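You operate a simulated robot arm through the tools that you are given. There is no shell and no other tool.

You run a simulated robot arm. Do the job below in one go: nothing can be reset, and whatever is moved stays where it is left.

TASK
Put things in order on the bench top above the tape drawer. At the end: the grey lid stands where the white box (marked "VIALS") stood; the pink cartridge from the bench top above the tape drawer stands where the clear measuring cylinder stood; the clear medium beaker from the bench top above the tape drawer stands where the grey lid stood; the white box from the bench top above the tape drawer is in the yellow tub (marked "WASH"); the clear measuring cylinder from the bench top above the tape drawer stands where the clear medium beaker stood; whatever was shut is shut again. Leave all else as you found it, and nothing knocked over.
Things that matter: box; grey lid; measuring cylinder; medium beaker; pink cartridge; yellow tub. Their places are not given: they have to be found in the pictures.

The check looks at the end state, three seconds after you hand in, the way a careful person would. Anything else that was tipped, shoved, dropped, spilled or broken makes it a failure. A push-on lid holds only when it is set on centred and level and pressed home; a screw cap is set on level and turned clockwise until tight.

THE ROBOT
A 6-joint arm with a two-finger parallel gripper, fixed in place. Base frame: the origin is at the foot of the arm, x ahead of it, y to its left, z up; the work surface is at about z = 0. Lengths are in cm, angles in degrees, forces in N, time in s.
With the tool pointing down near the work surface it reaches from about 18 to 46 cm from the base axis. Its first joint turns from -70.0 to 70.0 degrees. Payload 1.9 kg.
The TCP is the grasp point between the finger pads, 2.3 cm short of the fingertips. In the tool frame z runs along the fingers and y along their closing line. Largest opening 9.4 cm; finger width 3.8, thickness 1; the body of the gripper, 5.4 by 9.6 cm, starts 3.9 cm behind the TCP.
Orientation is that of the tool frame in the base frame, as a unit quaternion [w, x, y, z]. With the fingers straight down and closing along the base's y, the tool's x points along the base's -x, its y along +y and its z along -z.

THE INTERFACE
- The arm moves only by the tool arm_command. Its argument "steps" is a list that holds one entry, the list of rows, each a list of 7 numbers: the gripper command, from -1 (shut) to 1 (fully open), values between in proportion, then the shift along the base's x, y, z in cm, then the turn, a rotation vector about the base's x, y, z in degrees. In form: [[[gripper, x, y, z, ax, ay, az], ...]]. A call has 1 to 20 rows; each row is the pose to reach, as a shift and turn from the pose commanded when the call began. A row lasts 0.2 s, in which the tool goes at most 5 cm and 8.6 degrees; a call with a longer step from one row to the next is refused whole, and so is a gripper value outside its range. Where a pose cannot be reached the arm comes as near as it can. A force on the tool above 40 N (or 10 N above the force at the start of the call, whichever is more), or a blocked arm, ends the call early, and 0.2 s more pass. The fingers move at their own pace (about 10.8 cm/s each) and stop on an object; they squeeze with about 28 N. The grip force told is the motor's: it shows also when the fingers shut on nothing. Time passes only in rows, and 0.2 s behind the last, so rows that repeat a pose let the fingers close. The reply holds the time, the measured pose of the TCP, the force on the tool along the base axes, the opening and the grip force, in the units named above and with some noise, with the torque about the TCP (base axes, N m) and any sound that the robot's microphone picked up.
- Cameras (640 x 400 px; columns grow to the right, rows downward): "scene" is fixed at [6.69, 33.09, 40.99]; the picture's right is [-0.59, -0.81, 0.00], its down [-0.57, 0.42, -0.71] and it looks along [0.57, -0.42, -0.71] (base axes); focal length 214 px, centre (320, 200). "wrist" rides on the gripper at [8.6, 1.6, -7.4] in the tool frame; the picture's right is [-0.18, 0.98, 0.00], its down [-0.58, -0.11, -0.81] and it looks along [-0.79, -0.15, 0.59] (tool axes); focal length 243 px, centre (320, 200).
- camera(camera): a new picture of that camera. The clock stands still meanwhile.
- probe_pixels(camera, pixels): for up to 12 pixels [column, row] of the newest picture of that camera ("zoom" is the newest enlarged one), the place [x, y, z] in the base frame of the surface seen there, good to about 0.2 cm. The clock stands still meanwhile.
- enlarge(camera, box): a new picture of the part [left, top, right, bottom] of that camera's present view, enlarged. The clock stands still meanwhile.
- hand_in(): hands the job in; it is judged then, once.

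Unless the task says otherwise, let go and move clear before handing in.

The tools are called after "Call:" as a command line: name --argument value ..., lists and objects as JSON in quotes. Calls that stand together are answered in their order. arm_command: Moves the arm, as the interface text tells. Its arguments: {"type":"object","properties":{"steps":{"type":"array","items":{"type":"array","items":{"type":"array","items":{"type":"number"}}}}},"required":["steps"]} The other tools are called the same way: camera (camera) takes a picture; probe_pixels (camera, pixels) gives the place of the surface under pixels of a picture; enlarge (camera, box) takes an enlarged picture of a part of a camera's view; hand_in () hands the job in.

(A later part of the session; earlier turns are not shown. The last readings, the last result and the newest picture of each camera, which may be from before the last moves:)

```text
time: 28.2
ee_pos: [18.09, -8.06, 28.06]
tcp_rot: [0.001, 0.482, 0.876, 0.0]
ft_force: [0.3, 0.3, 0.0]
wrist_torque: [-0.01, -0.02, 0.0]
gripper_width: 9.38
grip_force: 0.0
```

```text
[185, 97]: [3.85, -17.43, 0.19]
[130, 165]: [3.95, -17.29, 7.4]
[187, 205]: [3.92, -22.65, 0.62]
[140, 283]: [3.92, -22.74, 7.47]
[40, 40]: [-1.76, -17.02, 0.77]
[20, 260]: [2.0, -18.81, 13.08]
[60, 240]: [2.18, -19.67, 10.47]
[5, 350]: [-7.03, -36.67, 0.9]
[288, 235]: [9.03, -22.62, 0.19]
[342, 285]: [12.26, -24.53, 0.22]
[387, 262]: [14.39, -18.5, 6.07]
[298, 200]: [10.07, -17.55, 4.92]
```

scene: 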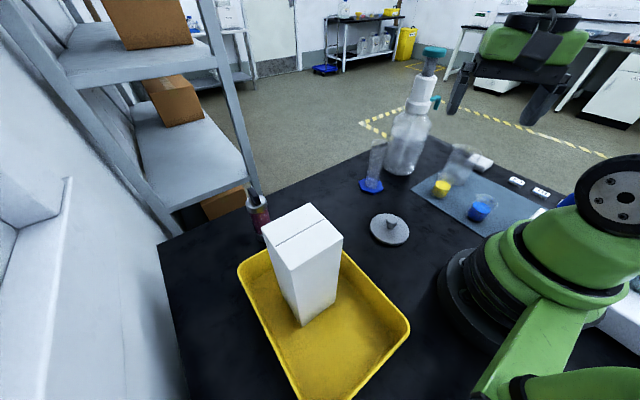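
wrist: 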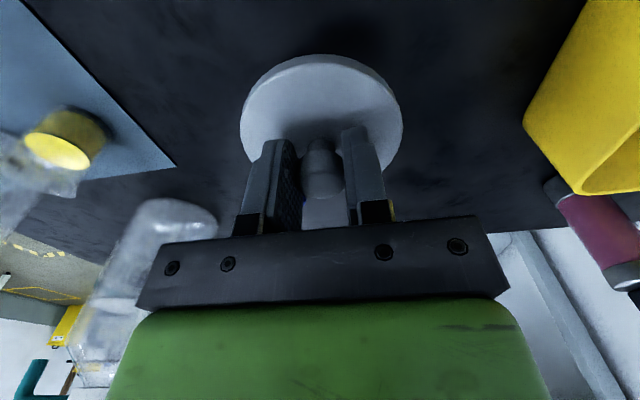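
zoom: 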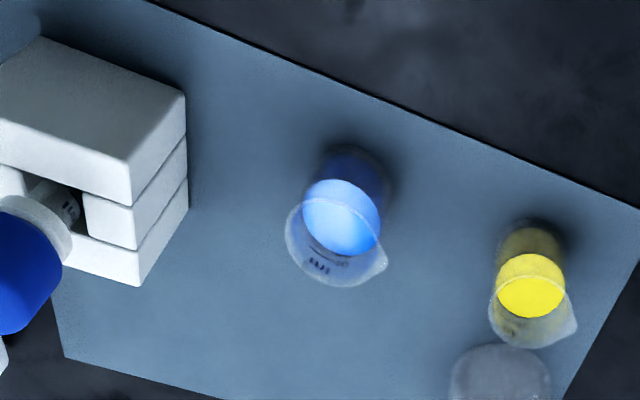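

The white stack reaches x≈3.95 and z≈7.4, with the blue cap up to z≈13. The blue beaker's centre is near (12,-18.5). I want to be certain which beaker is medium, so I'll zoom hard on each for markings and dimensions.

Call:
enlarge --camera "scene" --box '[464, 185, 504, 225]'

Call:
enlarge --camera "scene" --box '[425, 168, 465, 208]'

Call:
enlarge --camera "scene" --box '[440, 140, 490, 190]'

```text
10.00 times, centred on (484, 205) of scene
```

zoom: 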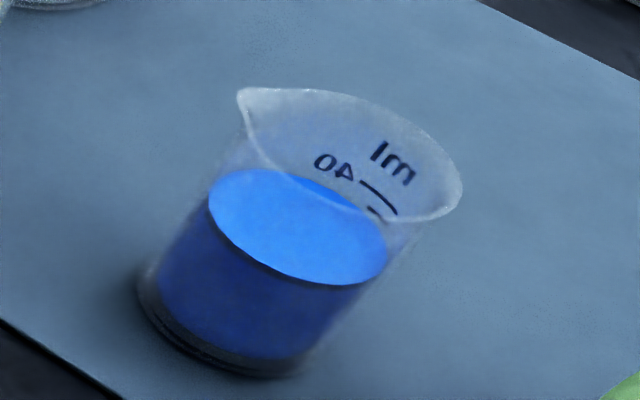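

```text
10.00 times, centred on (445, 188) of scene
```

zoom: 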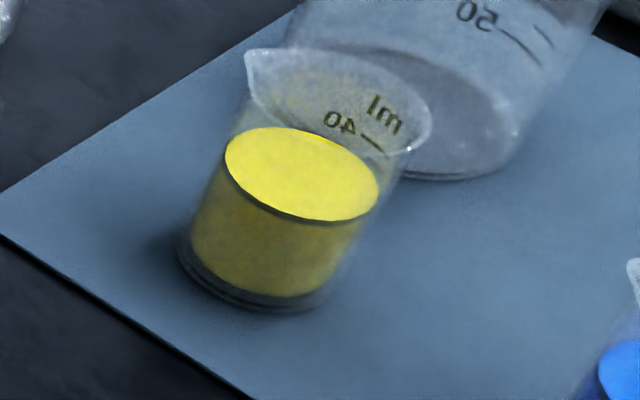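

```text
8.00 times, centred on (465, 165) of scene
```

zoom: 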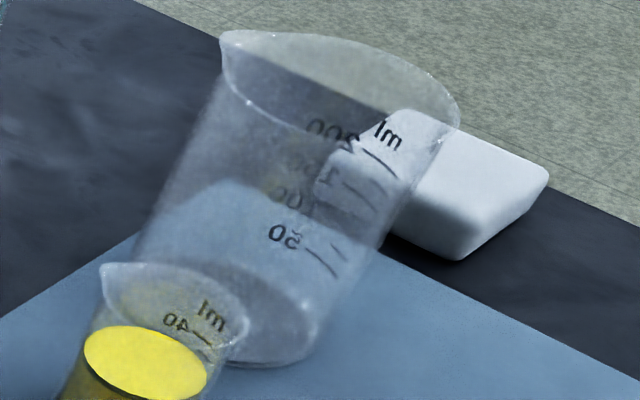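

Both the blue and the yellow beaker carry the same "40 ml" mark, while the empty one shows 50–200 ml. Correcting for viewing depth, blue and yellow may be the same small size, so the empty one may be the medium. I'll probe the rims to settle it.

Call:
enlarge --camera "scene" --box '[425, 168, 465, 208]'

Call:
probe_pixels --camera "zoom" --pixels '[[249, 55], [425, 140], [300, 52], [428, 105], [252, 80], [400, 152], [228, 165], [375, 190], [182, 250], [315, 300], [345, 125], [383, 100]]'

Call:
enlarge --camera "scene" --box '[464, 185, 504, 225]'

Call:
probe_pixels --camera "zoom" --pixels '[[242, 95], [450, 205], [300, 92], [458, 175], [250, 130], [430, 218], [212, 215], [385, 245], [140, 290], [295, 365], [340, 165], [390, 165]]'

```text
10.00 times, centred on (445, 188) of scene
```

zoom: 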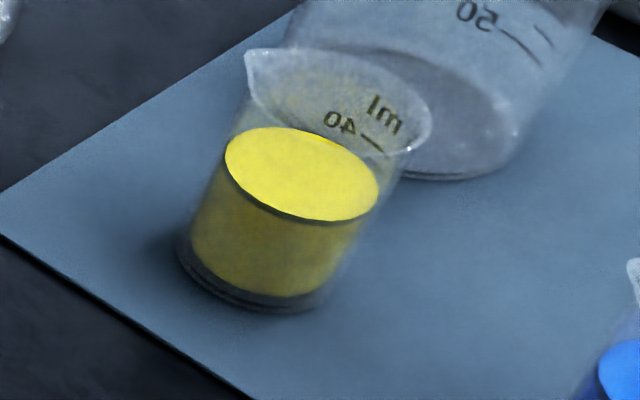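

```text
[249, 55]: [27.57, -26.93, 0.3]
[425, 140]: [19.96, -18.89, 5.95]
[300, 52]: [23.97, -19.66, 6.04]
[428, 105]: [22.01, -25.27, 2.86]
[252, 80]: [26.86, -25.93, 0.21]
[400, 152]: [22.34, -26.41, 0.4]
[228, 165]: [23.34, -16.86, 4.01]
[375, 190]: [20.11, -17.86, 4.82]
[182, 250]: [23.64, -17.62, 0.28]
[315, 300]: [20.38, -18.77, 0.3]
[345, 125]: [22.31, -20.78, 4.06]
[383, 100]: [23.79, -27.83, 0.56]
```

```text
10.00 times, centred on (484, 205) of scene
```

zoom: 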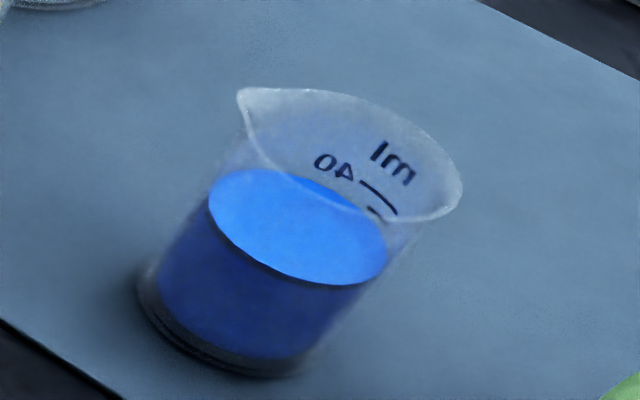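

```text
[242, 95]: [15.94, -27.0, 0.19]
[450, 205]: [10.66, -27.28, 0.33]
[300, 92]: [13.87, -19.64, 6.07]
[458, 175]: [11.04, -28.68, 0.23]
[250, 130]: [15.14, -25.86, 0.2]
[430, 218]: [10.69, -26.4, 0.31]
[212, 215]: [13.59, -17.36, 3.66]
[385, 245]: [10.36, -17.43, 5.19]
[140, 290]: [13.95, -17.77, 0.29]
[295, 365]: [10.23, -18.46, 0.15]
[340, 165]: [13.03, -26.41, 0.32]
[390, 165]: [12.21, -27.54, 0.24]
```

The yellow and blue beakers are identical small ones, with rims at about 6.0 cm, the same liquid level, and 10 cm spacing. So the medium beaker is the larger clear empty one near (24,-29). I'll zoom on it with the wrist camera.

Call:
enlarge --camera "wrist" --box '[230, 80, 390, 180]'

Call:
camera --camera "wrist"

```text
4.00 times, centred on (310, 130) of wrist
```

zoom: 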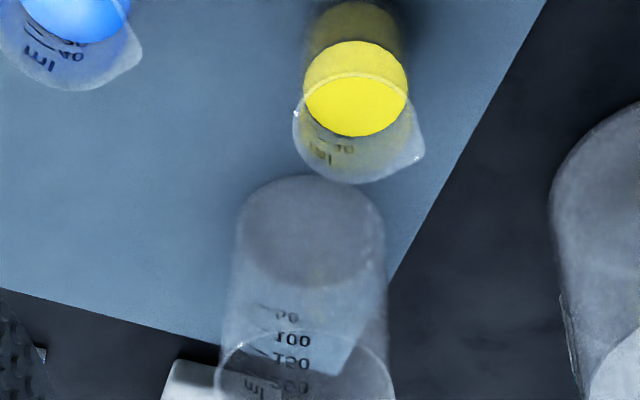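

```text
taken
```

wrist: 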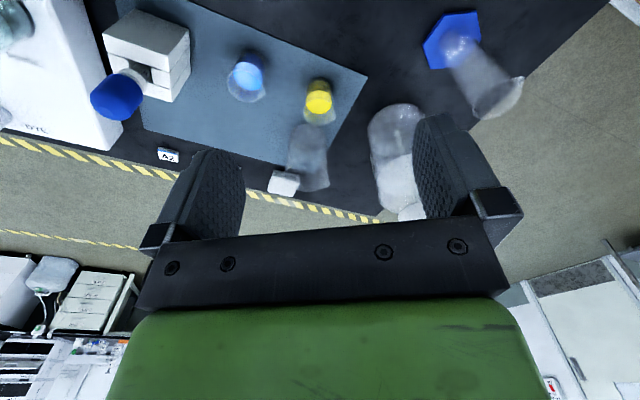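

The empty beaker's base ellipse spans about (237–384, 177–290) in the zoom. I'll re-zoom and probe its outline to fix its centre.

Call:
enlarge --camera "wrist" --box '[230, 80, 390, 180]'

Call:
probe_pixels --camera "zoom" --pixels '[[238, 230], [384, 230], [310, 178], [310, 288], [250, 195], [370, 195], [265, 280], [360, 280], [310, 233], [216, 365], [394, 375], [305, 335]]'

Call:
probe_pixels --camera "zoom" --pixels '[[305, 85], [405, 85], [355, 44], [355, 134], [420, 158], [295, 115], [172, 370], [200, 365], [180, 395], [320, 15], [560, 180], [640, 110]]'

```text
4.00 times, centred on (310, 130) of wrist
```

zoom: 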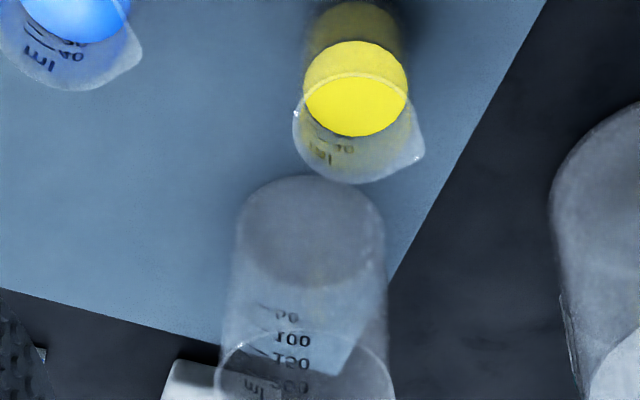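

```text
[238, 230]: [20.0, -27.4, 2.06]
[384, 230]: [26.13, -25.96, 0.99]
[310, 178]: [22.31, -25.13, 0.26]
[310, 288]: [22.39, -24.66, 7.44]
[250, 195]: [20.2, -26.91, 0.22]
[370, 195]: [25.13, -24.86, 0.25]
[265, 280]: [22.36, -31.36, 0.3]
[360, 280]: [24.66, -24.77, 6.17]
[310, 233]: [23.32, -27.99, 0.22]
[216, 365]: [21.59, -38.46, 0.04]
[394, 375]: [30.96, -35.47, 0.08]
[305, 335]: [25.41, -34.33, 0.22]
```

```text
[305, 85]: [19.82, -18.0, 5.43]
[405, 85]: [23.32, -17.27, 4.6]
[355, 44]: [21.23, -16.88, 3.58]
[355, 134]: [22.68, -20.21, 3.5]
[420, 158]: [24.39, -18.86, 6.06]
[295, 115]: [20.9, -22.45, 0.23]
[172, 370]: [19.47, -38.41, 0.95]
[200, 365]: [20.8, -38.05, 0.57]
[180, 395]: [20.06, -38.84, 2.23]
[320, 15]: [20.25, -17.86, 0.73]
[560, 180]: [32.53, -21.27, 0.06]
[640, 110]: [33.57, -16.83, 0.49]
```

Fitting the wall points puts the medium beaker at about (23.35,-27.95), radius 3.4, rim z 9.9 and spout toward +x. I'll hover over it with yaw about -35°, which keeps the fingers off the spout and the yellow beaker.

Call:
arm_command --steps '[[[1, 0.5, -2, 0, 0, 0, 2], [1, 1, -5, 0, 0, 0, 5], [1, 2, -8, 0, 0, 0, 9], [1, 3, -11, 0, 0, 0, 13], [1, 4, -14, -1, 0, 0, 17], [1, 4.7, -17, -3, 0, 0, 20], [1, 5.2, -19, -5, 0, 0, 22.7], [1, 5.26, -19.9, -7, 0, 0, 22.7], [1, 5.26, -19.9, -8, 0, 0, 22.7], [1, 5.26, -19.9, -8, 0, 0, 22.7]]]'

Call:
enlarge --camera "wrist" --box '[0, 0, 640, 10]'

Call:
camera --camera "scene"

```text
time: 30.4
ee_pos: [23.33, -27.91, 20.03]
tcp_rot: [0.0, 0.3, 0.954, 0.001]
ft_force: [0.9, 0.0, -1.0]
wrist_torque: [-0.02, 0.01, 0.01]
gripper_width: 9.42
grip_force: 0.0
```

```text
1.00 times, centred on (320, 5) of wrist (not enlarged: the box is as wide or as high as the picture)
```

zoom: 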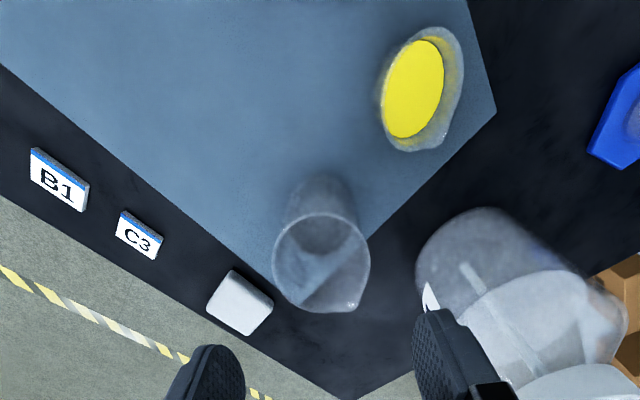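

```text
taken
```

scene: 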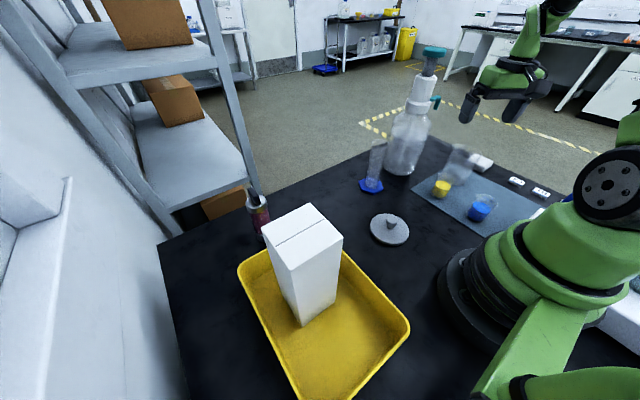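

The rim ellipse is centred at (321,262), matching the tool axis to within about 0.1 cm. I'll descend so the body clears the rim (TCP z≈6.8).

Call:
arm_command --steps '[[[1, 0.02, -0.04, -3, 0, 0, 0], [1, 0.02, -0.04, -6, 0, 0, 0], [1, 0.02, -0.04, -9, 0, 0, 0], [1, 0.02, -0.04, -11, 0, 0, 0], [1, 0.02, -0.04, -12.5, 0, 0, 0], [1, 0.02, -0.04, -13.2, 0, 0, 0], [1, 0.02, -0.04, -13.2, 0, 0, 0]]]'

Call:
camera --camera "wrist"

Call:
enlarge --camera "scene" --box '[400, 110, 540, 230]'

```text
time: 32.0
ee_pos: [23.37, -27.98, 6.91]
tcp_rot: [0.0, 0.301, 0.954, 0.0]
ft_force: [-0.7, -0.8, -0.8]
wrist_torque: [0.01, 0.0, -0.03]
gripper_width: 9.41
grip_force: 0.1
```

```text
taken
```

wrist: 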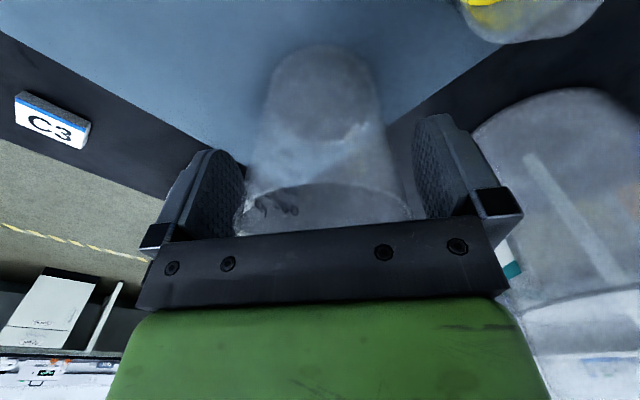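

```text
3.33 times, centred on (470, 170) of scene
```

zoom: 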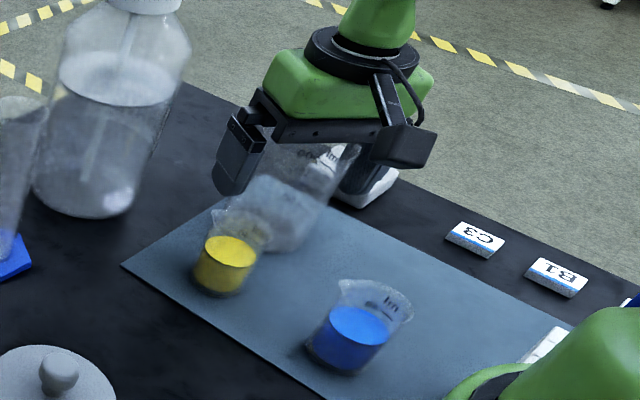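

The fingers are around the beaker with nothing else touched. I'll close gently in stages and read the width and force.

Call:
arm_command --steps '[[[0.7, 0, 0, 0, 0, 0, 0], [0.55, 0, 0, 0, 0, 0, 0], [0.45, 0, 0, 0, 0, 0, 0], [0.3, 0, 0, 0, 0, 0, 0], [0.3, 0, 0, 0, 0, 0, 0], [0.3, 0, 0, 0, 0, 0, 0]]]'

```text
time: 33.4
ee_pos: [23.39, -28.11, 6.86]
tcp_rot: [0.0, 0.3, 0.954, 0.001]
ft_force: [0.4, 0.0, -0.5]
wrist_torque: [-0.06, -0.01, -0.02]
gripper_width: 7.0
grip_force: 27.9
```

The beaker is held at 7.0 cm. I'll lift straight up about 10 cm so its base clears all the small beakers.

Call:
arm_command --steps '[[[0, 0, 0, 0.5, 0, 0, 0], [-0.2, 0, 0, 1.5, 0, 0, 0], [-0.2, 0, 0, 3.5, 0, 0, 0], [-0.2, 0, 0, 6, 0, 0, 0], [-0.2, 0, 0, 8.5, 0, 0, 0], [-0.2, 0, 0, 10, 0, 0, 0], [-0.2, 0, 0, 11, 0, 0, 0], [-0.2, 0, 0, 11, 0, 0, 0]]]'

Call:
camera --camera "scene"

Call:
camera --camera "wrist"

```text
time: 35.2
ee_pos: [23.38, -27.84, 17.89]
tcp_rot: [0.0, 0.3, 0.954, 0.0]
ft_force: [0.3, 0.1, -0.9]
wrist_torque: [0.02, -0.02, -0.02]
gripper_width: 6.98
grip_force: 27.6
```

```text
taken
```

scene: 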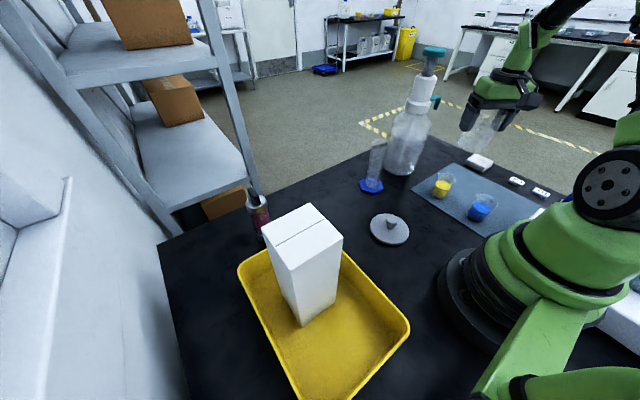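

```text
taken
```

wrist: 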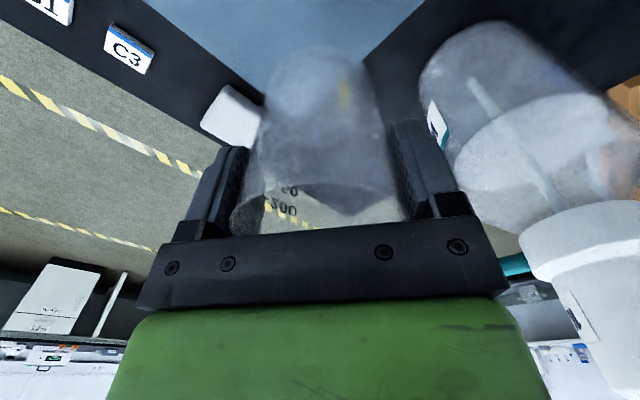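

The beaker is clear of everything, with its base at about z=11. I'll retract inward away from the tall bottle, then swing around past the cylinder to hover above the lid's old place.

Call:
arm_command --steps '[[[-0.2, -1.5, 2, 0, 0, 0, 0], [-0.2, -3, 4.5, 0, 0, 0, 0], [-0.2, -4.5, 7, 0, 0, 0, 3], [-0.2, -5.5, 10, 0, 0, 0, 6], [-0.2, -5.5, 13, 0, 0, 0, 10], [-0.2, -5, 16, 0, 0, 0, 14], [-0.2, -4, 19, 0, 0, 0, 18], [-0.2, -3, 22, 0, 0, 0, 22], [-0.2, -2, 25, 0, 0, 0, 26], [-0.2, -0.5, 28, 0, 0, 0, 30], [-0.2, 1.5, 31, 0, 0, 0, 34], [-0.2, 3.5, 33.5, 0, 0, 0, 35], [-0.2, 6, 36, 0, 0, 0, 35], [-0.2, 8.5, 38, 0, 0, 0, 35], [-0.2, 10.5, 39.3, 0, 0, 0, 35], [-0.2, 11.85, 40.05, 0, 0, 0, 35], [-0.2, 11.85, 40.05, 0, 0, 0, 35], [-0.2, 11.85, 40.05, 0, 0, 0, 35]]]'

Call:
camera --camera "scene"

Call:
camera --camera "wrist"

```text
time: 39.0
ee_pos: [35.15, 11.98, 17.91]
tcp_rot: [0.0, 0.0, 1.0, 0.0]
ft_force: [0.8, 0.0, -0.4]
wrist_torque: [-0.01, -0.01, -0.04]
gripper_width: 7.02
grip_force: 28.2
```

```text
taken
```

scene: 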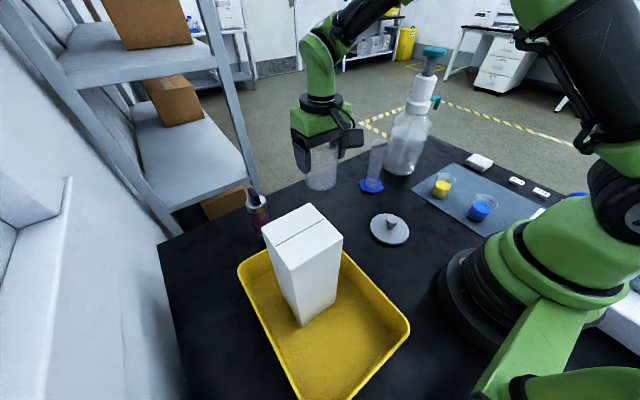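

```text
taken
```

wrist: 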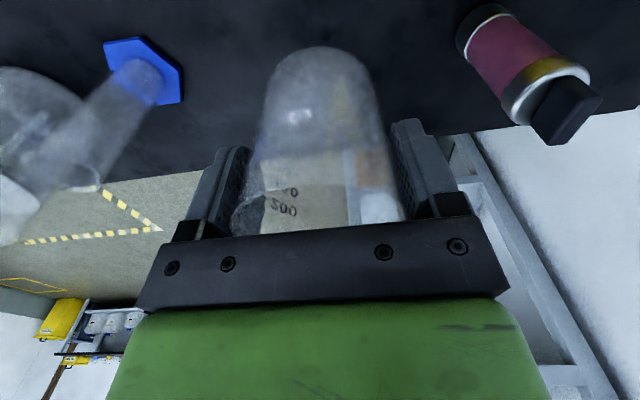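

The beaker is over the lid's old spot and the wrist view shows it hanging upright. I'll lower to near the bench, then feel for contact.

Call:
arm_command --steps '[[[-0.2, 0.08, 0.1, -3, 0, 0, 0], [-0.2, 0.08, 0.1, -6, 0, 0, 0], [-0.2, 0.08, 0.1, -8.5, 0, 0, 0], [-0.2, 0.08, 0.1, -10, 0, 0, 0], [-0.2, 0.08, 0.1, -10.7, 0, 0, 0], [-0.2, 0.08, 0.1, -10.9, 0, 0, 0], [-0.2, 0.08, 0.1, -10.9, 0, 0, 0]]]'

```text
time: 40.6
ee_pos: [35.32, 12.15, 6.93]
tcp_rot: [0.0, 0.001, 1.0, 0.001]
ft_force: [-0.1, -0.1, -0.8]
wrist_torque: [-0.02, 0.01, -0.01]
gripper_width: 6.98
grip_force: 27.9
```

Call:
arm_command --steps '[[[-0.2, 0, 0, -0.1, 0, 0, 0], [-0.2, 0, 0, -0.2, 0, 0, 0], [-0.2, 0, 0, -0.2, 0, 0, 0]]]'

```text
time: 41.4
ee_pos: [35.39, 12.18, 6.8]
tcp_rot: [-0.001, 0.0, 1.0, 0.002]
ft_force: [0.2, 0.1, -0.7]
wrist_torque: [0.01, 0.01, 0.02]
gripper_width: 6.98
grip_force: 27.4
```

There's no contact yet at z 6.80, so I'll continue down in small steps.

Call:
arm_command --steps '[[[-0.2, 0, 0, -0.08, 0, 0, 0], [-0.2, 0, 0, -0.15, 0, 0, 0], [-0.2, 0, 0, -0.15, 0, 0, 0]]]'

```text
time: 42.2
ee_pos: [35.32, 12.2, 6.68]
tcp_rot: [0.001, 0.0, 1.0, 0.001]
ft_force: [-0.7, -1.3, 6.1]
wrist_torque: [-0.2, 0.0, 0.0]
gripper_width: 7.01
grip_force: 28.6
```

Contact is made at 6 N, so the beaker is on the bench. I'll open slowly, confirm, then rise straight up.

Call:
arm_command --steps '[[[0.3, 0, 0, 0.03, 0, 0, 0], [0.5, 0, 0, 0.03, 0, 0, 0], [0.7, 0, 0, 0.03, 0, 0, 0], [1, 0, 0, 0.03, 0, 0, 0], [1, 0, 0, 0.03, 0, 0, 0], [1, 0, 0, 2, 0, 0, 0], [1, 0, 0, 5, 0, 0, 0], [1, 0, 0, 9, 0, 0, 0], [1, 0, 0, 13, 0, 0, 0], [1, 0, 0, 13, 0, 0, 0]]]'

Call:
enlarge --camera "wrist" --box '[0, 0, 640, 10]'

Call:
camera --camera "scene"

```text
time: 44.4
ee_pos: [35.25, 12.12, 19.61]
tcp_rot: [0.0, 0.0, 1.0, 0.0]
ft_force: [0.4, 0.5, -0.7]
wrist_torque: [0.01, 0.0, 0.0]
gripper_width: 9.4
grip_force: 0.0
```

```text
1.00 times, centred on (320, 5) of wrist (not enlarged: the box is as wide or as high as the picture)
```

zoom: 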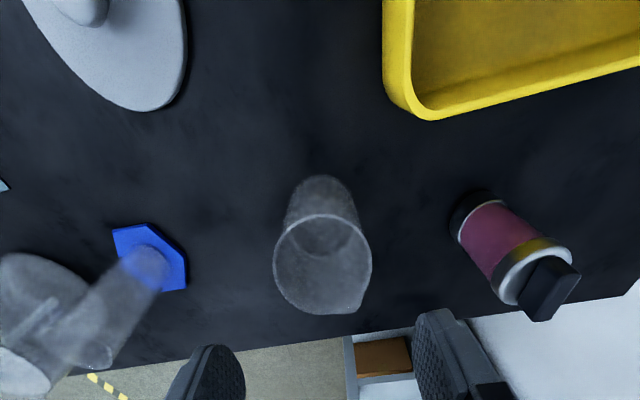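

```text
taken
```

scene: 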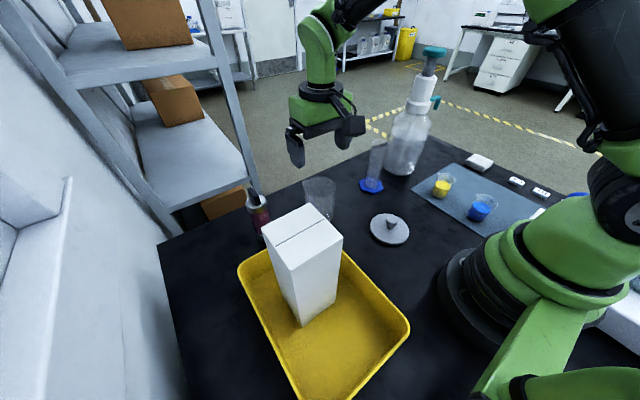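

The beaker stands upright at the lid's old place. Next is the measuring cylinder. I'll zoom in to measure its tube and height.

Call:
enlarge --camera "scene" --box '[345, 125, 415, 205]'

Call:
probe_pixels --camera "zoom" --pixels '[[320, 80], [290, 90], [350, 75], [305, 200], [330, 200], [280, 250], [300, 300], [250, 290], [350, 300], [300, 330], [380, 70], [270, 70]]'

Call:
enlarge --camera "wrist" --box '[40, 0, 240, 124]'

```text
5.00 times, centred on (380, 165) of scene
```

zoom: 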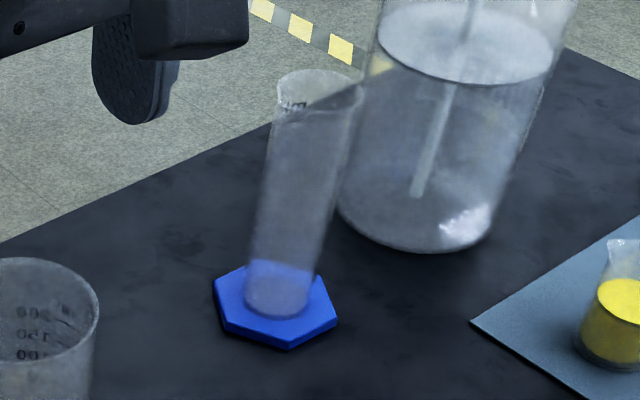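

```text
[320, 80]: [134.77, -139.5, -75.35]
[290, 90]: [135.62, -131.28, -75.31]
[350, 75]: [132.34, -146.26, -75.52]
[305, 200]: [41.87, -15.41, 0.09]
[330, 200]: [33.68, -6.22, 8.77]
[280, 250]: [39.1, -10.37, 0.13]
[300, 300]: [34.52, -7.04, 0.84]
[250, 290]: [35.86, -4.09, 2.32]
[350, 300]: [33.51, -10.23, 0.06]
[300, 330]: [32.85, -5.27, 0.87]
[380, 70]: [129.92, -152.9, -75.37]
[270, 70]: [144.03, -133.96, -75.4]
```

```text
3.20 times, centred on (140, 62) of wrist
```

zoom: 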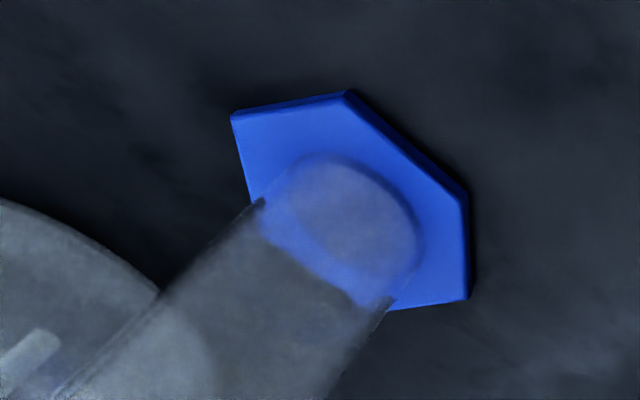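

The cylinder stands about 14.3 cm tall with a tube about 3.4 cm wide, and the bottle's near side is at y≈-14, leaving room. I'll hover above it at z≈25 with the fingers partly open and check the centring.

Call:
arm_command --steps '[[[1, 0, 0, 2, 0, 0, 0], [1, 0, -2, 4, 0, 0, 0], [1, 0, -5, 5.4, 0, 0, 0], [0.8, 0, -8, 5.4, 0, 0, 0], [0.6, 0, -11, 5.4, 0, 0, 0], [0.5, 0, -14, 5.4, 0, 0, 0], [0.4, 0, -16.5, 5.4, 0, 0, 0], [0.4, 0.05, -18.3, 5.4, 0, 0, 0], [0.4, 0.05, -18.3, 5.4, 0, 0, 0]]]'

Call:
enlarge --camera "wrist" --box '[0, 0, 640, 10]'

Call:
camera --camera "scene"

```text
time: 46.4
ee_pos: [35.29, -6.33, 24.98]
tcp_rot: [0.0, 0.0, 1.0, 0.001]
ft_force: [-0.6, 0.0, -0.1]
wrist_torque: [0.0, 0.01, 0.02]
gripper_width: 6.57
grip_force: 0.1
```

```text
1.00 times, centred on (320, 5) of wrist (not enlarged: the box is as wide or as high as the picture)
```

zoom: 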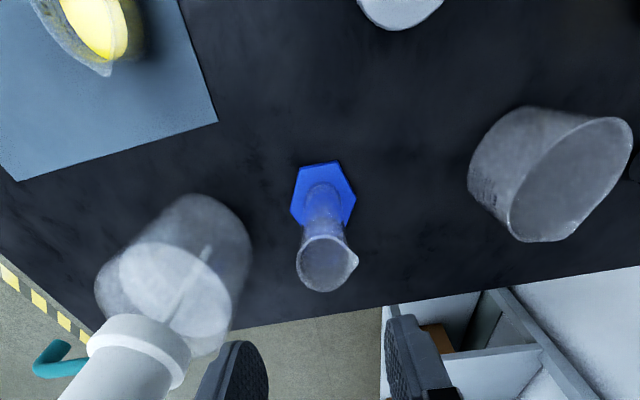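

```text
taken
```

scene: 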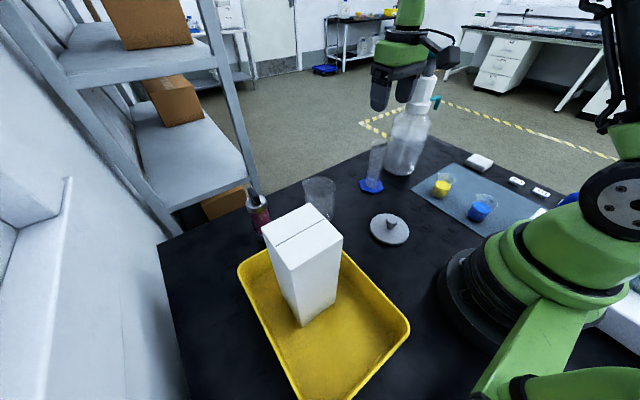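

The rim's spout points toward +y (tip at (358,262)), so closing along y would catch it. The foot also shows the centre nearer (35.38,-6.1). I'll yaw to about -60° to keep the spout off the pads and look again.

Call:
probe_pixels --camera "zoom" --pixels '[[299, 171], [337, 163], [354, 193], [292, 210], [345, 220], [312, 195]]'

Call:
arm_command --steps '[[[0.4, 0, 0, 0, 0, 0, -8], [0.4, 0, 0, 0, 0, 0, -16], [0.4, 0, 0, 0, 0, 0, -24], [0.4, 0, 0, 0, 0, 0, -32], [0.4, 0, 0, 0, 0, 0, -40], [0.4, 0.05, 0.1, 0, 0, 0, -48], [0.4, 0.1, 0.2, 0, 0, 0, -56], [0.4, 0.1, 0.2, 0, 0, 0, -60], [0.4, 0.1, 0.2, 0, 0, 0, -60]]]'

Call:
enlarge --camera "wrist" --box '[0, 0, 640, 10]'

```text
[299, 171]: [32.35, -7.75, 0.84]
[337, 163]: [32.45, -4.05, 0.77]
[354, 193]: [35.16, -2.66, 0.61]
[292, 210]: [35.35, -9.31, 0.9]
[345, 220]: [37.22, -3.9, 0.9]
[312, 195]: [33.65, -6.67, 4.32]
```

```text
time: 48.4
ee_pos: [35.34, -6.03, 25.05]
tcp_rot: [0.0, 0.5, 0.866, 0.0]
ft_force: [0.5, -0.2, 0.3]
wrist_torque: [0.01, 0.04, 0.02]
gripper_width: 6.6
grip_force: 0.1
```

```text
1.00 times, centred on (320, 5) of wrist (not enlarged: the box is as wide or as high as the picture)
```

zoom: 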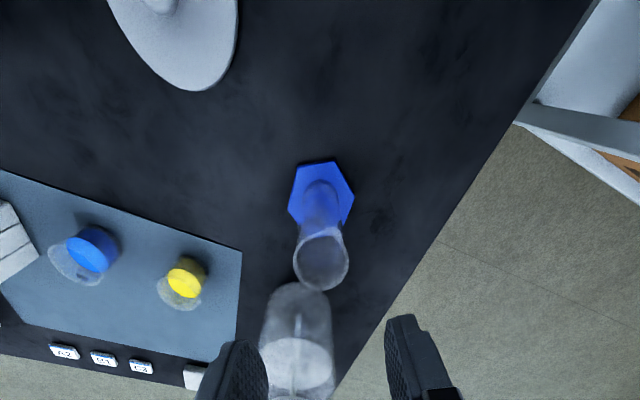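

The rim is now centred at column 321 with the TCP at (35.34,-6.03), and the spout is clear of the pads. I'll descend to TCP z≈11, with the body just above the rim.

Call:
arm_command --steps '[[[0.4, 0, 0, -3, 0, 0, 0], [0.4, 0, 0, -6, 0, 0, 0], [0.4, 0, 0, -9, 0, 0, 0], [0.4, 0, 0, -11.5, 0, 0, 0], [0.4, 0, 0, -13, 0, 0, 0], [0.4, 0, 0, -13.9, 0, 0, 0], [0.4, 0, 0, -13.9, 0, 0, 0]]]'

Call:
camera --camera "wrist"

Call:
enlarge --camera "scene" --box '[325, 90, 445, 210]'

```text
time: 50.0
ee_pos: [35.26, -6.02, 11.12]
tcp_rot: [0.001, 0.5, 0.866, 0.0]
ft_force: [0.4, 0.2, -0.2]
wrist_torque: [0.0, 0.0, -0.04]
gripper_width: 6.57
grip_force: 0.1
```

```text
taken
```

wrist: 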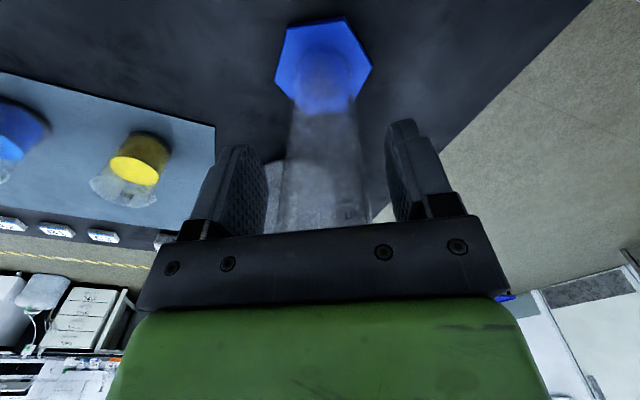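

```text
3.33 times, centred on (385, 150) of scene
```

zoom: 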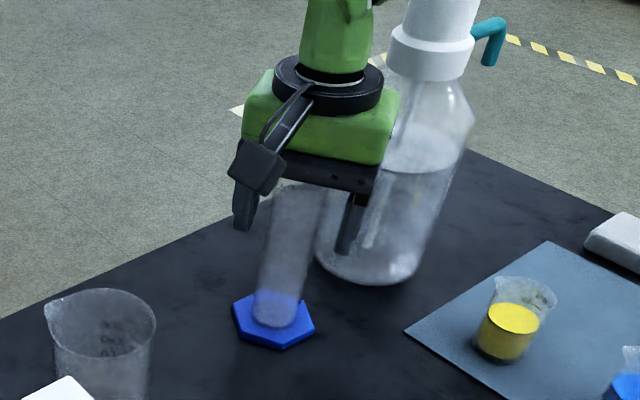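

The tube is between the fingers with nothing touching and the rim below the body. I'll close in stages.

Call:
arm_command --steps '[[[0.1, 0, 0, 0, 0, 0, 0], [-0.1, 0, 0, 0, 0, 0, 0], [-0.25, 0, 0, 0, 0, 0, 0], [-0.35, 0, 0, 0, 0, 0, 0], [-0.6, 0, 0, 0, 0, 0, 0], [-0.6, 0, 0, 0, 0, 0, 0]]]'

```text
time: 51.4
ee_pos: [35.2, -5.91, 11.21]
tcp_rot: [0.0, 0.5, 0.866, 0.001]
ft_force: [-1.4, 0.1, 0.3]
wrist_torque: [-0.05, 0.09, -0.02]
gripper_width: 3.91
grip_force: 28.1
```

It's gripped at 3.9 cm, consistent with the tube. I'll lift a little and check that it stays upright.

Call:
arm_command --steps '[[[-0.6, 0, 0, 0.4, 0, 0, 0], [-0.6, 0, 0, 1.2, 0, 0, 0], [-0.6, 0, 0, 2, 0, 0, 0], [-0.6, 0, 0, 2, 0, 0, 0]]]'

Call:
enlarge --camera "scene" --box '[325, 90, 445, 210]'

Call:
camera --camera "wrist"

```text
time: 52.4
ee_pos: [35.34, -5.92, 13.08]
tcp_rot: [0.0, 0.5, 0.866, 0.0]
ft_force: [-0.3, 0.4, -0.8]
wrist_torque: [0.02, -0.02, 0.03]
gripper_width: 3.93
grip_force: 27.8
```

```text
3.33 times, centred on (385, 150) of scene
```

zoom: 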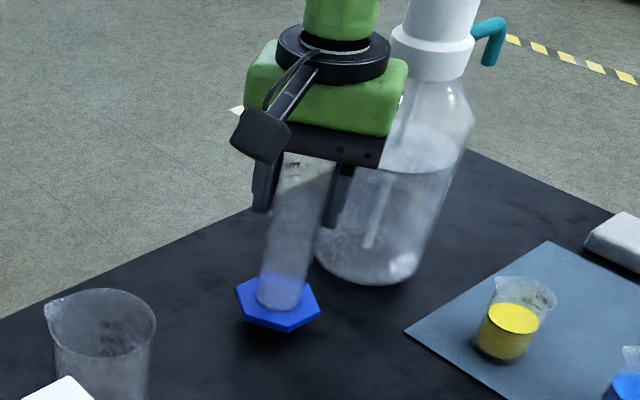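

```text
taken
```

wrist: 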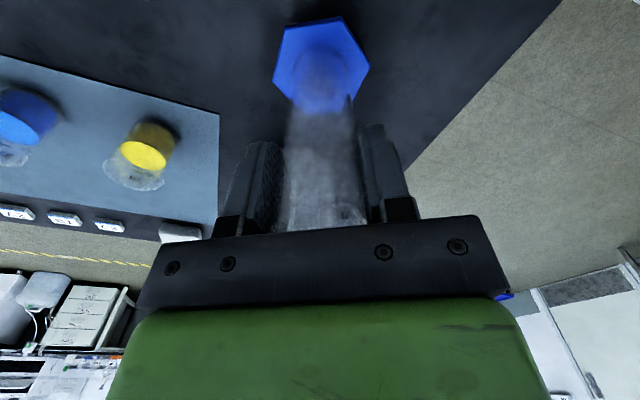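

The cylinder came up straight. I'll raise it to base z≈10.9, retract inward away from the bottle, then swing out to the medium beaker's old place.

Call:
arm_command --steps '[[[-0.6, 0, 0, 3, 0, 0, 0], [-0.6, 0, 0, 6, 0, 0, 0], [-0.6, -1, 0, 8.5, 0, 0, 0], [-0.6, -4, 0.3, 9, 0, 0, 0], [-0.6, -7, 0.6, 9, 0, 0, 0], [-0.6, -10, 0.6, 9, 0, 0, 0], [-0.6, -13, -0.5, 9, 0, 0, 0], [-0.6, -15, -2.5, 9, 0, 0, 0], [-0.6, -16.5, -5, 9, 0, 0, 0], [-0.6, -17.5, -8, 9, 0, 0, 0], [-0.6, -17.5, -11, 9, 0, 0, 0], [-0.6, -17, -14, 9, 0, 0, 0], [-0.6, -15.5, -16.8, 9, 0, 0, 0], [-0.6, -14, -19.3, 9, 0, 0, 0], [-0.6, -12.6, -21.2, 9, 0, 0, 0], [-0.6, -11.95, -21.95, 9, 0, 0, 0], [-0.6, -11.95, -21.95, 9, 0, 0, 0]]]'

Call:
camera --camera "scene"

Call:
camera --camera "wrist"

```text
time: 56.0
ee_pos: [23.41, -28.05, 22.3]
tcp_rot: [0.0, 0.499, 0.866, 0.001]
ft_force: [0.0, 0.5, -1.0]
wrist_torque: [0.03, 0.03, -0.04]
gripper_width: 3.94
grip_force: 28.0
```

```text
taken
```

scene: 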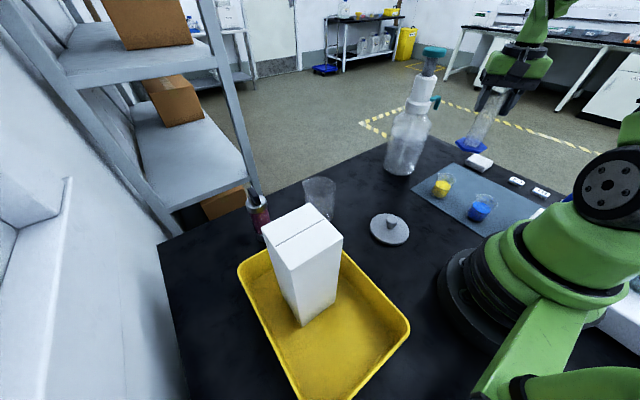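

```text
taken
```

wrist: 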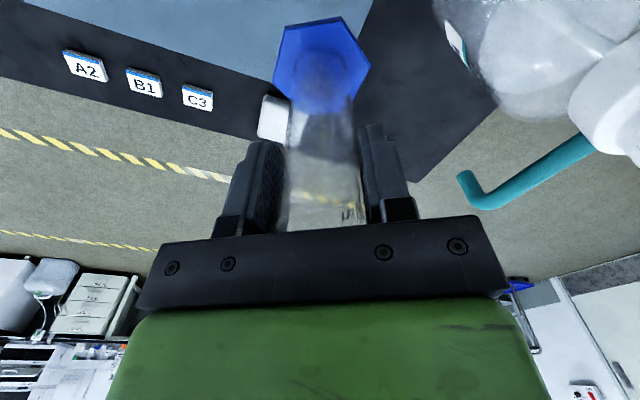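

The cylinder is over the target at (23.4,-28.0), upright, with the foot clear of the yellow beaker. I'll lower to just above the mat.

Call:
arm_command --steps '[[[-0.6, -0.05, 0.05, -3, 0, 0, 0], [-0.6, -0.05, 0.05, -6, 0, 0, 0], [-0.6, -0.05, 0.05, -8.5, 0, 0, 0], [-0.6, -0.05, 0.05, -10, 0, 0, 0], [-0.6, -0.05, 0.05, -10.5, 0, 0, 0], [-0.6, -0.05, 0.05, -10.5, 0, 0, 0]]]'

Call:
enlarge --camera "scene" --box '[410, 100, 540, 220]'

```text
time: 57.4
ee_pos: [23.33, -27.85, 11.59]
tcp_rot: [0.0, 0.5, 0.866, 0.001]
ft_force: [-0.2, -0.7, -0.6]
wrist_torque: [-0.01, -0.01, 0.01]
gripper_width: 3.95
grip_force: 27.6
```

```text
3.33 times, centred on (475, 160) of scene
```

zoom: 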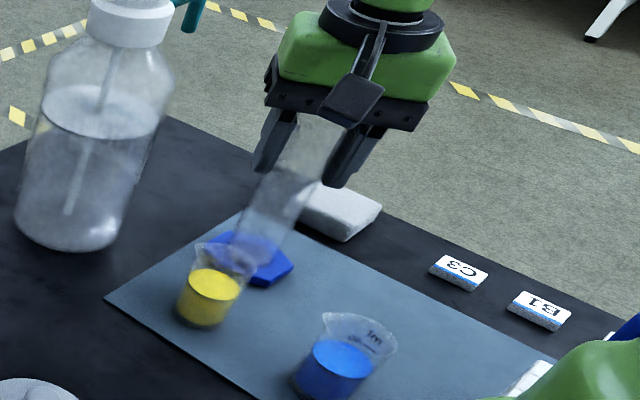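

The foot is just above the mat. I'll step down slowly to feel contact.

Call:
arm_command --steps '[[[-0.6, 0, 0, -0.1, 0, 0, 0], [-0.6, 0, 0, -0.2, 0, 0, 0], [-0.6, 0, 0, -0.2, 0, 0, 0]]]'

```text
time: 58.2
ee_pos: [23.45, -27.96, 11.4]
tcp_rot: [0.001, 0.5, 0.866, 0.0]
ft_force: [0.1, 0.7, -1.8]
wrist_torque: [0.02, 0.02, 0.01]
gripper_width: 3.95
grip_force: 27.6
```

Call:
arm_command --steps '[[[-0.6, 0, 0, -0.08, 0, 0, 0], [-0.6, 0, 0, -0.15, 0, 0, 0], [-0.6, 0, 0, -0.15, 0, 0, 0]]]'

```text
time: 59.0
ee_pos: [23.45, -27.92, 11.24]
tcp_rot: [0.002, 0.5, 0.866, 0.0]
ft_force: [-4.2, 3.1, 20.7]
wrist_torque: [-0.12, 0.06, -0.15]
gripper_width: 3.95
grip_force: 28.7
```

Contact is at 20.7 N, so the foot is seated. I'll ease off 0.1, open gently, and rise straight up.

Call:
arm_command --steps '[[[-0.6, 0, 0, 0.08, 0, 0, 0], [-0.6, 0, 0, 0.1, 0, 0, 0], [-0.25, 0, 0, 0.1, 0, 0, 0], [-0.1, 0, 0, 0.1, 0, 0, 0], [0.2, 0, 0, 0.1, 0, 0, 0], [0.4, 0, 0, 0.1, 0, 0, 0], [0.4, 0, 0, 0.1, 0, 0, 0], [0.4, 0, 0, 2, 0, 0, 0], [0.4, 0, 0, 5, 0, 0, 0], [0.4, 0, 0, 9, 0, 0, 0], [0.4, 0, 0, 13, 0, 0, 0], [0.4, 0, 0, 13, 0, 0, 0]]]'

Call:
enlarge --camera "wrist" --box '[0, 0, 640, 10]'

Call:
camera --camera "scene"

```text
time: 61.6
ee_pos: [23.3, -27.99, 24.4]
tcp_rot: [0.0, 0.5, 0.866, 0.001]
ft_force: [0.5, -0.5, -0.1]
wrist_torque: [0.0, 0.01, 0.02]
gripper_width: 6.55
grip_force: 0.0
```

```text
1.00 times, centred on (320, 5) of wrist (not enlarged: the box is as wide or as high as the picture)
```

zoom: 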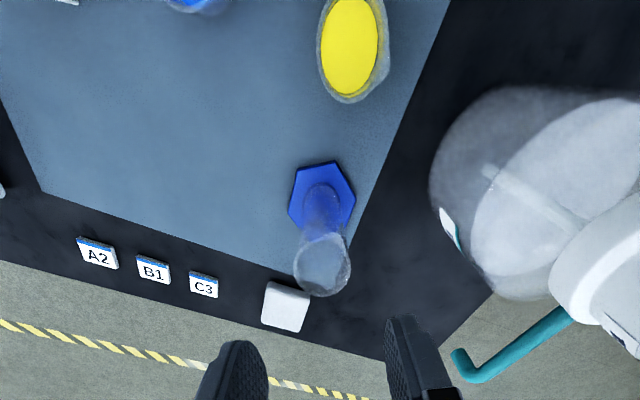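

```text
taken
```

scene: 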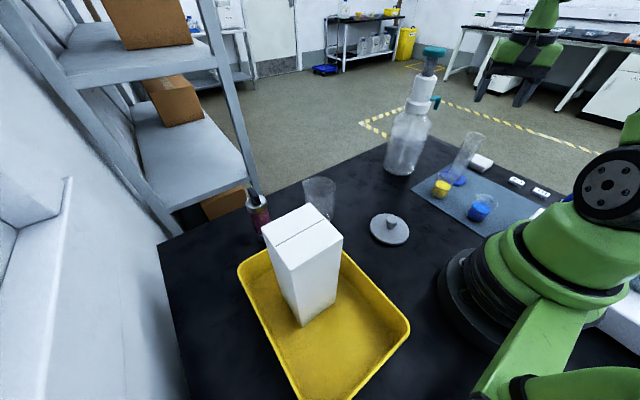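

The cylinder stands upright on its foot at the medium beaker's old place. Next I'll go back over the inner path to look at the pink cartridge near (36.4,26.3), which is close to the reach limit.

Call:
arm_command --steps '[[[0.4, -1, 2, 0.5, 0, 0, 4], [0.4, -2.5, 5, 1, 0, 0, 10], [0.4, -4, 8.5, 1.5, 0, 0, 16], [0.4, -5, 12.3, 1.5, 0, 0, 22], [0.4, -5.3, 16.3, 1.5, 0, 0, 28], [0.4, -4.8, 20.3, 1.5, 0, 0, 35], [0.4, -3.8, 24.1, 1.5, 0, 0, 42], [0.4, -2.3, 27.8, 1.5, 0, 0, 49], [0.6, -0.5, 31.2, 1.5, 0, 0, 56], [0.8, 1.5, 34.6, 1.5, 0, 0, 63], [1, 3.5, 38, 1.5, 0, 0, 70], [1, 5.5, 41.2, 1.5, 0, 0, 76], [1, 7.5, 44.2, 1.5, 0, 0, 82], [1, 9, 47, 1.5, 0, 0, 88], [1, 9.7, 49, 1.5, 0, 0, 90], [1, 9.7, 49, 1.5, 0, 0, 90]]]'

Call:
enlarge --camera "wrist" --box '[0, 0, 640, 10]'

Call:
camera --camera "scene"

```text
time: 65.0
ee_pos: [33.16, 21.06, 25.74]
tcp_rot: [0.0, -0.26, 0.966, 0.001]
ft_force: [-0.1, 0.7, -0.1]
wrist_torque: [-0.01, -0.01, -0.03]
gripper_width: 9.37
grip_force: 0.0
```

```text
1.00 times, centred on (320, 5) of wrist (not enlarged: the box is as wide or as high as the picture)
```

zoom: 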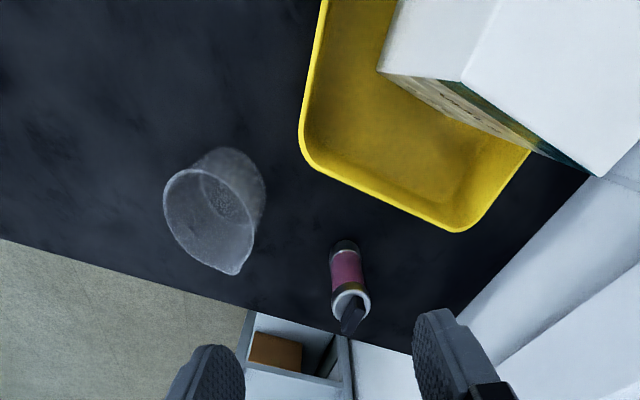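

```text
taken
```

scene: 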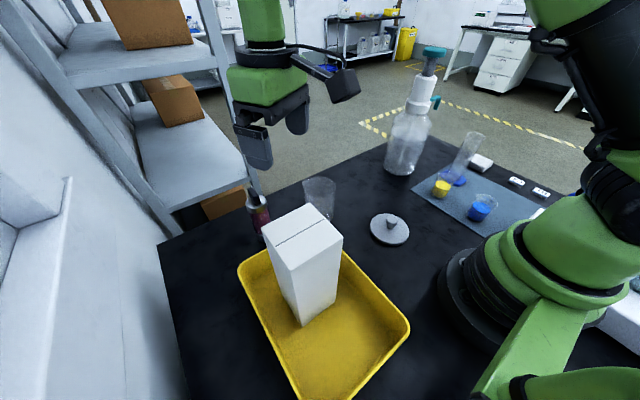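

The cartridge is visible at (347,285) in this view. I'll zoom on it and probe its base, band, cap and tab.

Call:
enlarge --camera "wrist" --box '[300, 35, 400, 155]'

Call:
probe_pixels --camera "zoom" --pixels '[[300, 60], [270, 90], [330, 90], [275, 130], [345, 130], [290, 200], [370, 190], [330, 200], [310, 100], [325, 240], [350, 260], [330, 285]]'

```text
3.33 times, centred on (350, 95) of wrist
```

zoom: 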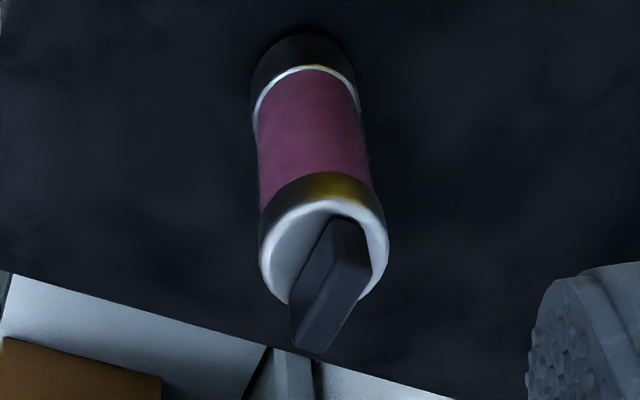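

```text
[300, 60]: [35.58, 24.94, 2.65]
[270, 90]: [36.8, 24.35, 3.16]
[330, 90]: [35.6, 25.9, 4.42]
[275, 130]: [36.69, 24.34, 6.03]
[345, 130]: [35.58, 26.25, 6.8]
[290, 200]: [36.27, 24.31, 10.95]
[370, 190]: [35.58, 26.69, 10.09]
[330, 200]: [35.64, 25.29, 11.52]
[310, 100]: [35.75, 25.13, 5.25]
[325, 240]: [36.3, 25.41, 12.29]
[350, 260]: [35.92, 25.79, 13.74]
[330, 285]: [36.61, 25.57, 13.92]
```

From the surface points the cartridge centre is about (37.1,26.0), diameter about 3.7, with cap top z≈11.5 and tab top z≈13.9. The shelf unit stands nearby, so I'll check its distance before approaching.

Call:
camera --camera "scene"

Call:
probe_pixels --camera "scene" --pixels '[[248, 182], [235, 120], [218, 60], [205, 10], [200, 175], [150, 150], [215, 65], [240, 150], [130, 70], [170, 95], [160, 240], [340, 160]]'

Call:
enlarge --camera "scene" --box '[220, 170, 300, 250]'

```text
taken
```

scene: 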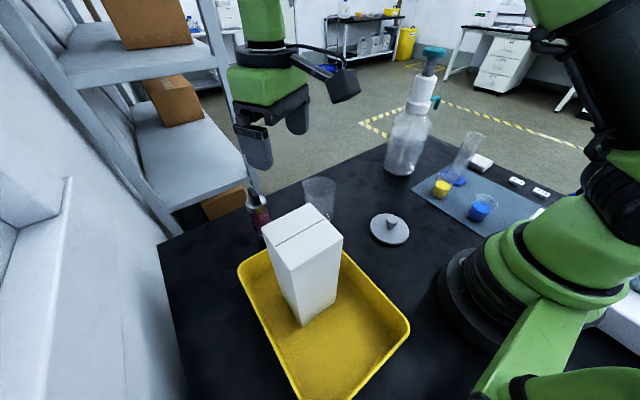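

```text
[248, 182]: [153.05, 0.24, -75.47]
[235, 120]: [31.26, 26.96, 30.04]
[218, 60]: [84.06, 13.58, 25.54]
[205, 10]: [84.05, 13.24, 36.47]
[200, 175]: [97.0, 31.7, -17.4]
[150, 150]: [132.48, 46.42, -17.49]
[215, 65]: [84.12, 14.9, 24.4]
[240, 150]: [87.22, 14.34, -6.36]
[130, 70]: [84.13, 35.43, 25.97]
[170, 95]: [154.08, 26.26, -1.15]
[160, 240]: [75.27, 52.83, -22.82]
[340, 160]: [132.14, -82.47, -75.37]
```

```text
5.00 times, centred on (260, 210) of scene
```

zoom: 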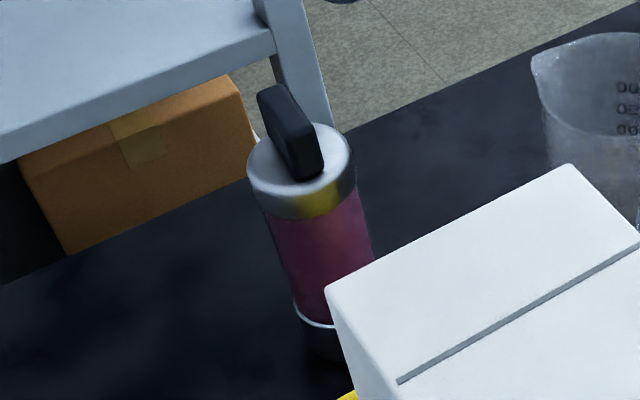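

The shelf is far away (x≈84), so the approach is clear. A second sightline from the scene gives (37.2,25.9), which agrees. I'll hover directly above the cartridge and check the centring.

Call:
arm_command --steps '[[[0.8, 1.3, 1.6, 0, 0, 0, 0], [0.6, 2.6, 3.2, 0, 0, 0, 0], [0.4, 3.94, 4.94, 0, 0, 0, 0], [0.4, 3.94, 4.94, -1, 0, 0, 0], [0.4, 3.94, 4.94, -2, 0, 0, 0], [0.4, 3.94, 4.94, -2, 0, 0, 0]]]'

Call:
enlarge --camera "wrist" --box '[0, 0, 640, 10]'

```text
time: 66.4
ee_pos: [36.22, 25.97, 23.49]
tcp_rot: [0.001, -0.258, 0.966, 0.002]
ft_force: [0.2, 0.8, 0.6]
wrist_torque: [-0.01, 0.0, 0.0]
gripper_width: 6.58
grip_force: 0.0
out of reach, approached as far as the arm can: row 3, 4, 5, 6
```

```text
1.00 times, centred on (320, 5) of wrist (not enlarged: the box is as wide or as high as the picture)
```

zoom: 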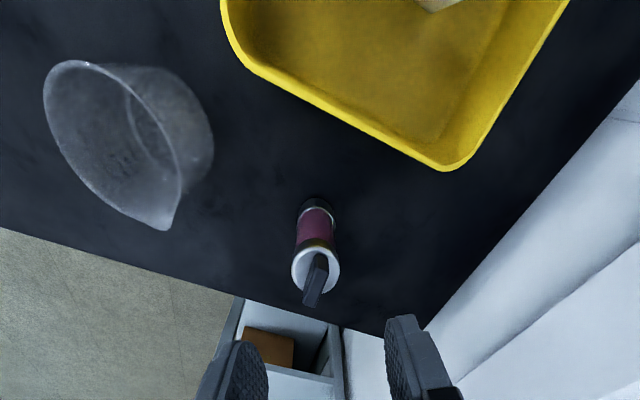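

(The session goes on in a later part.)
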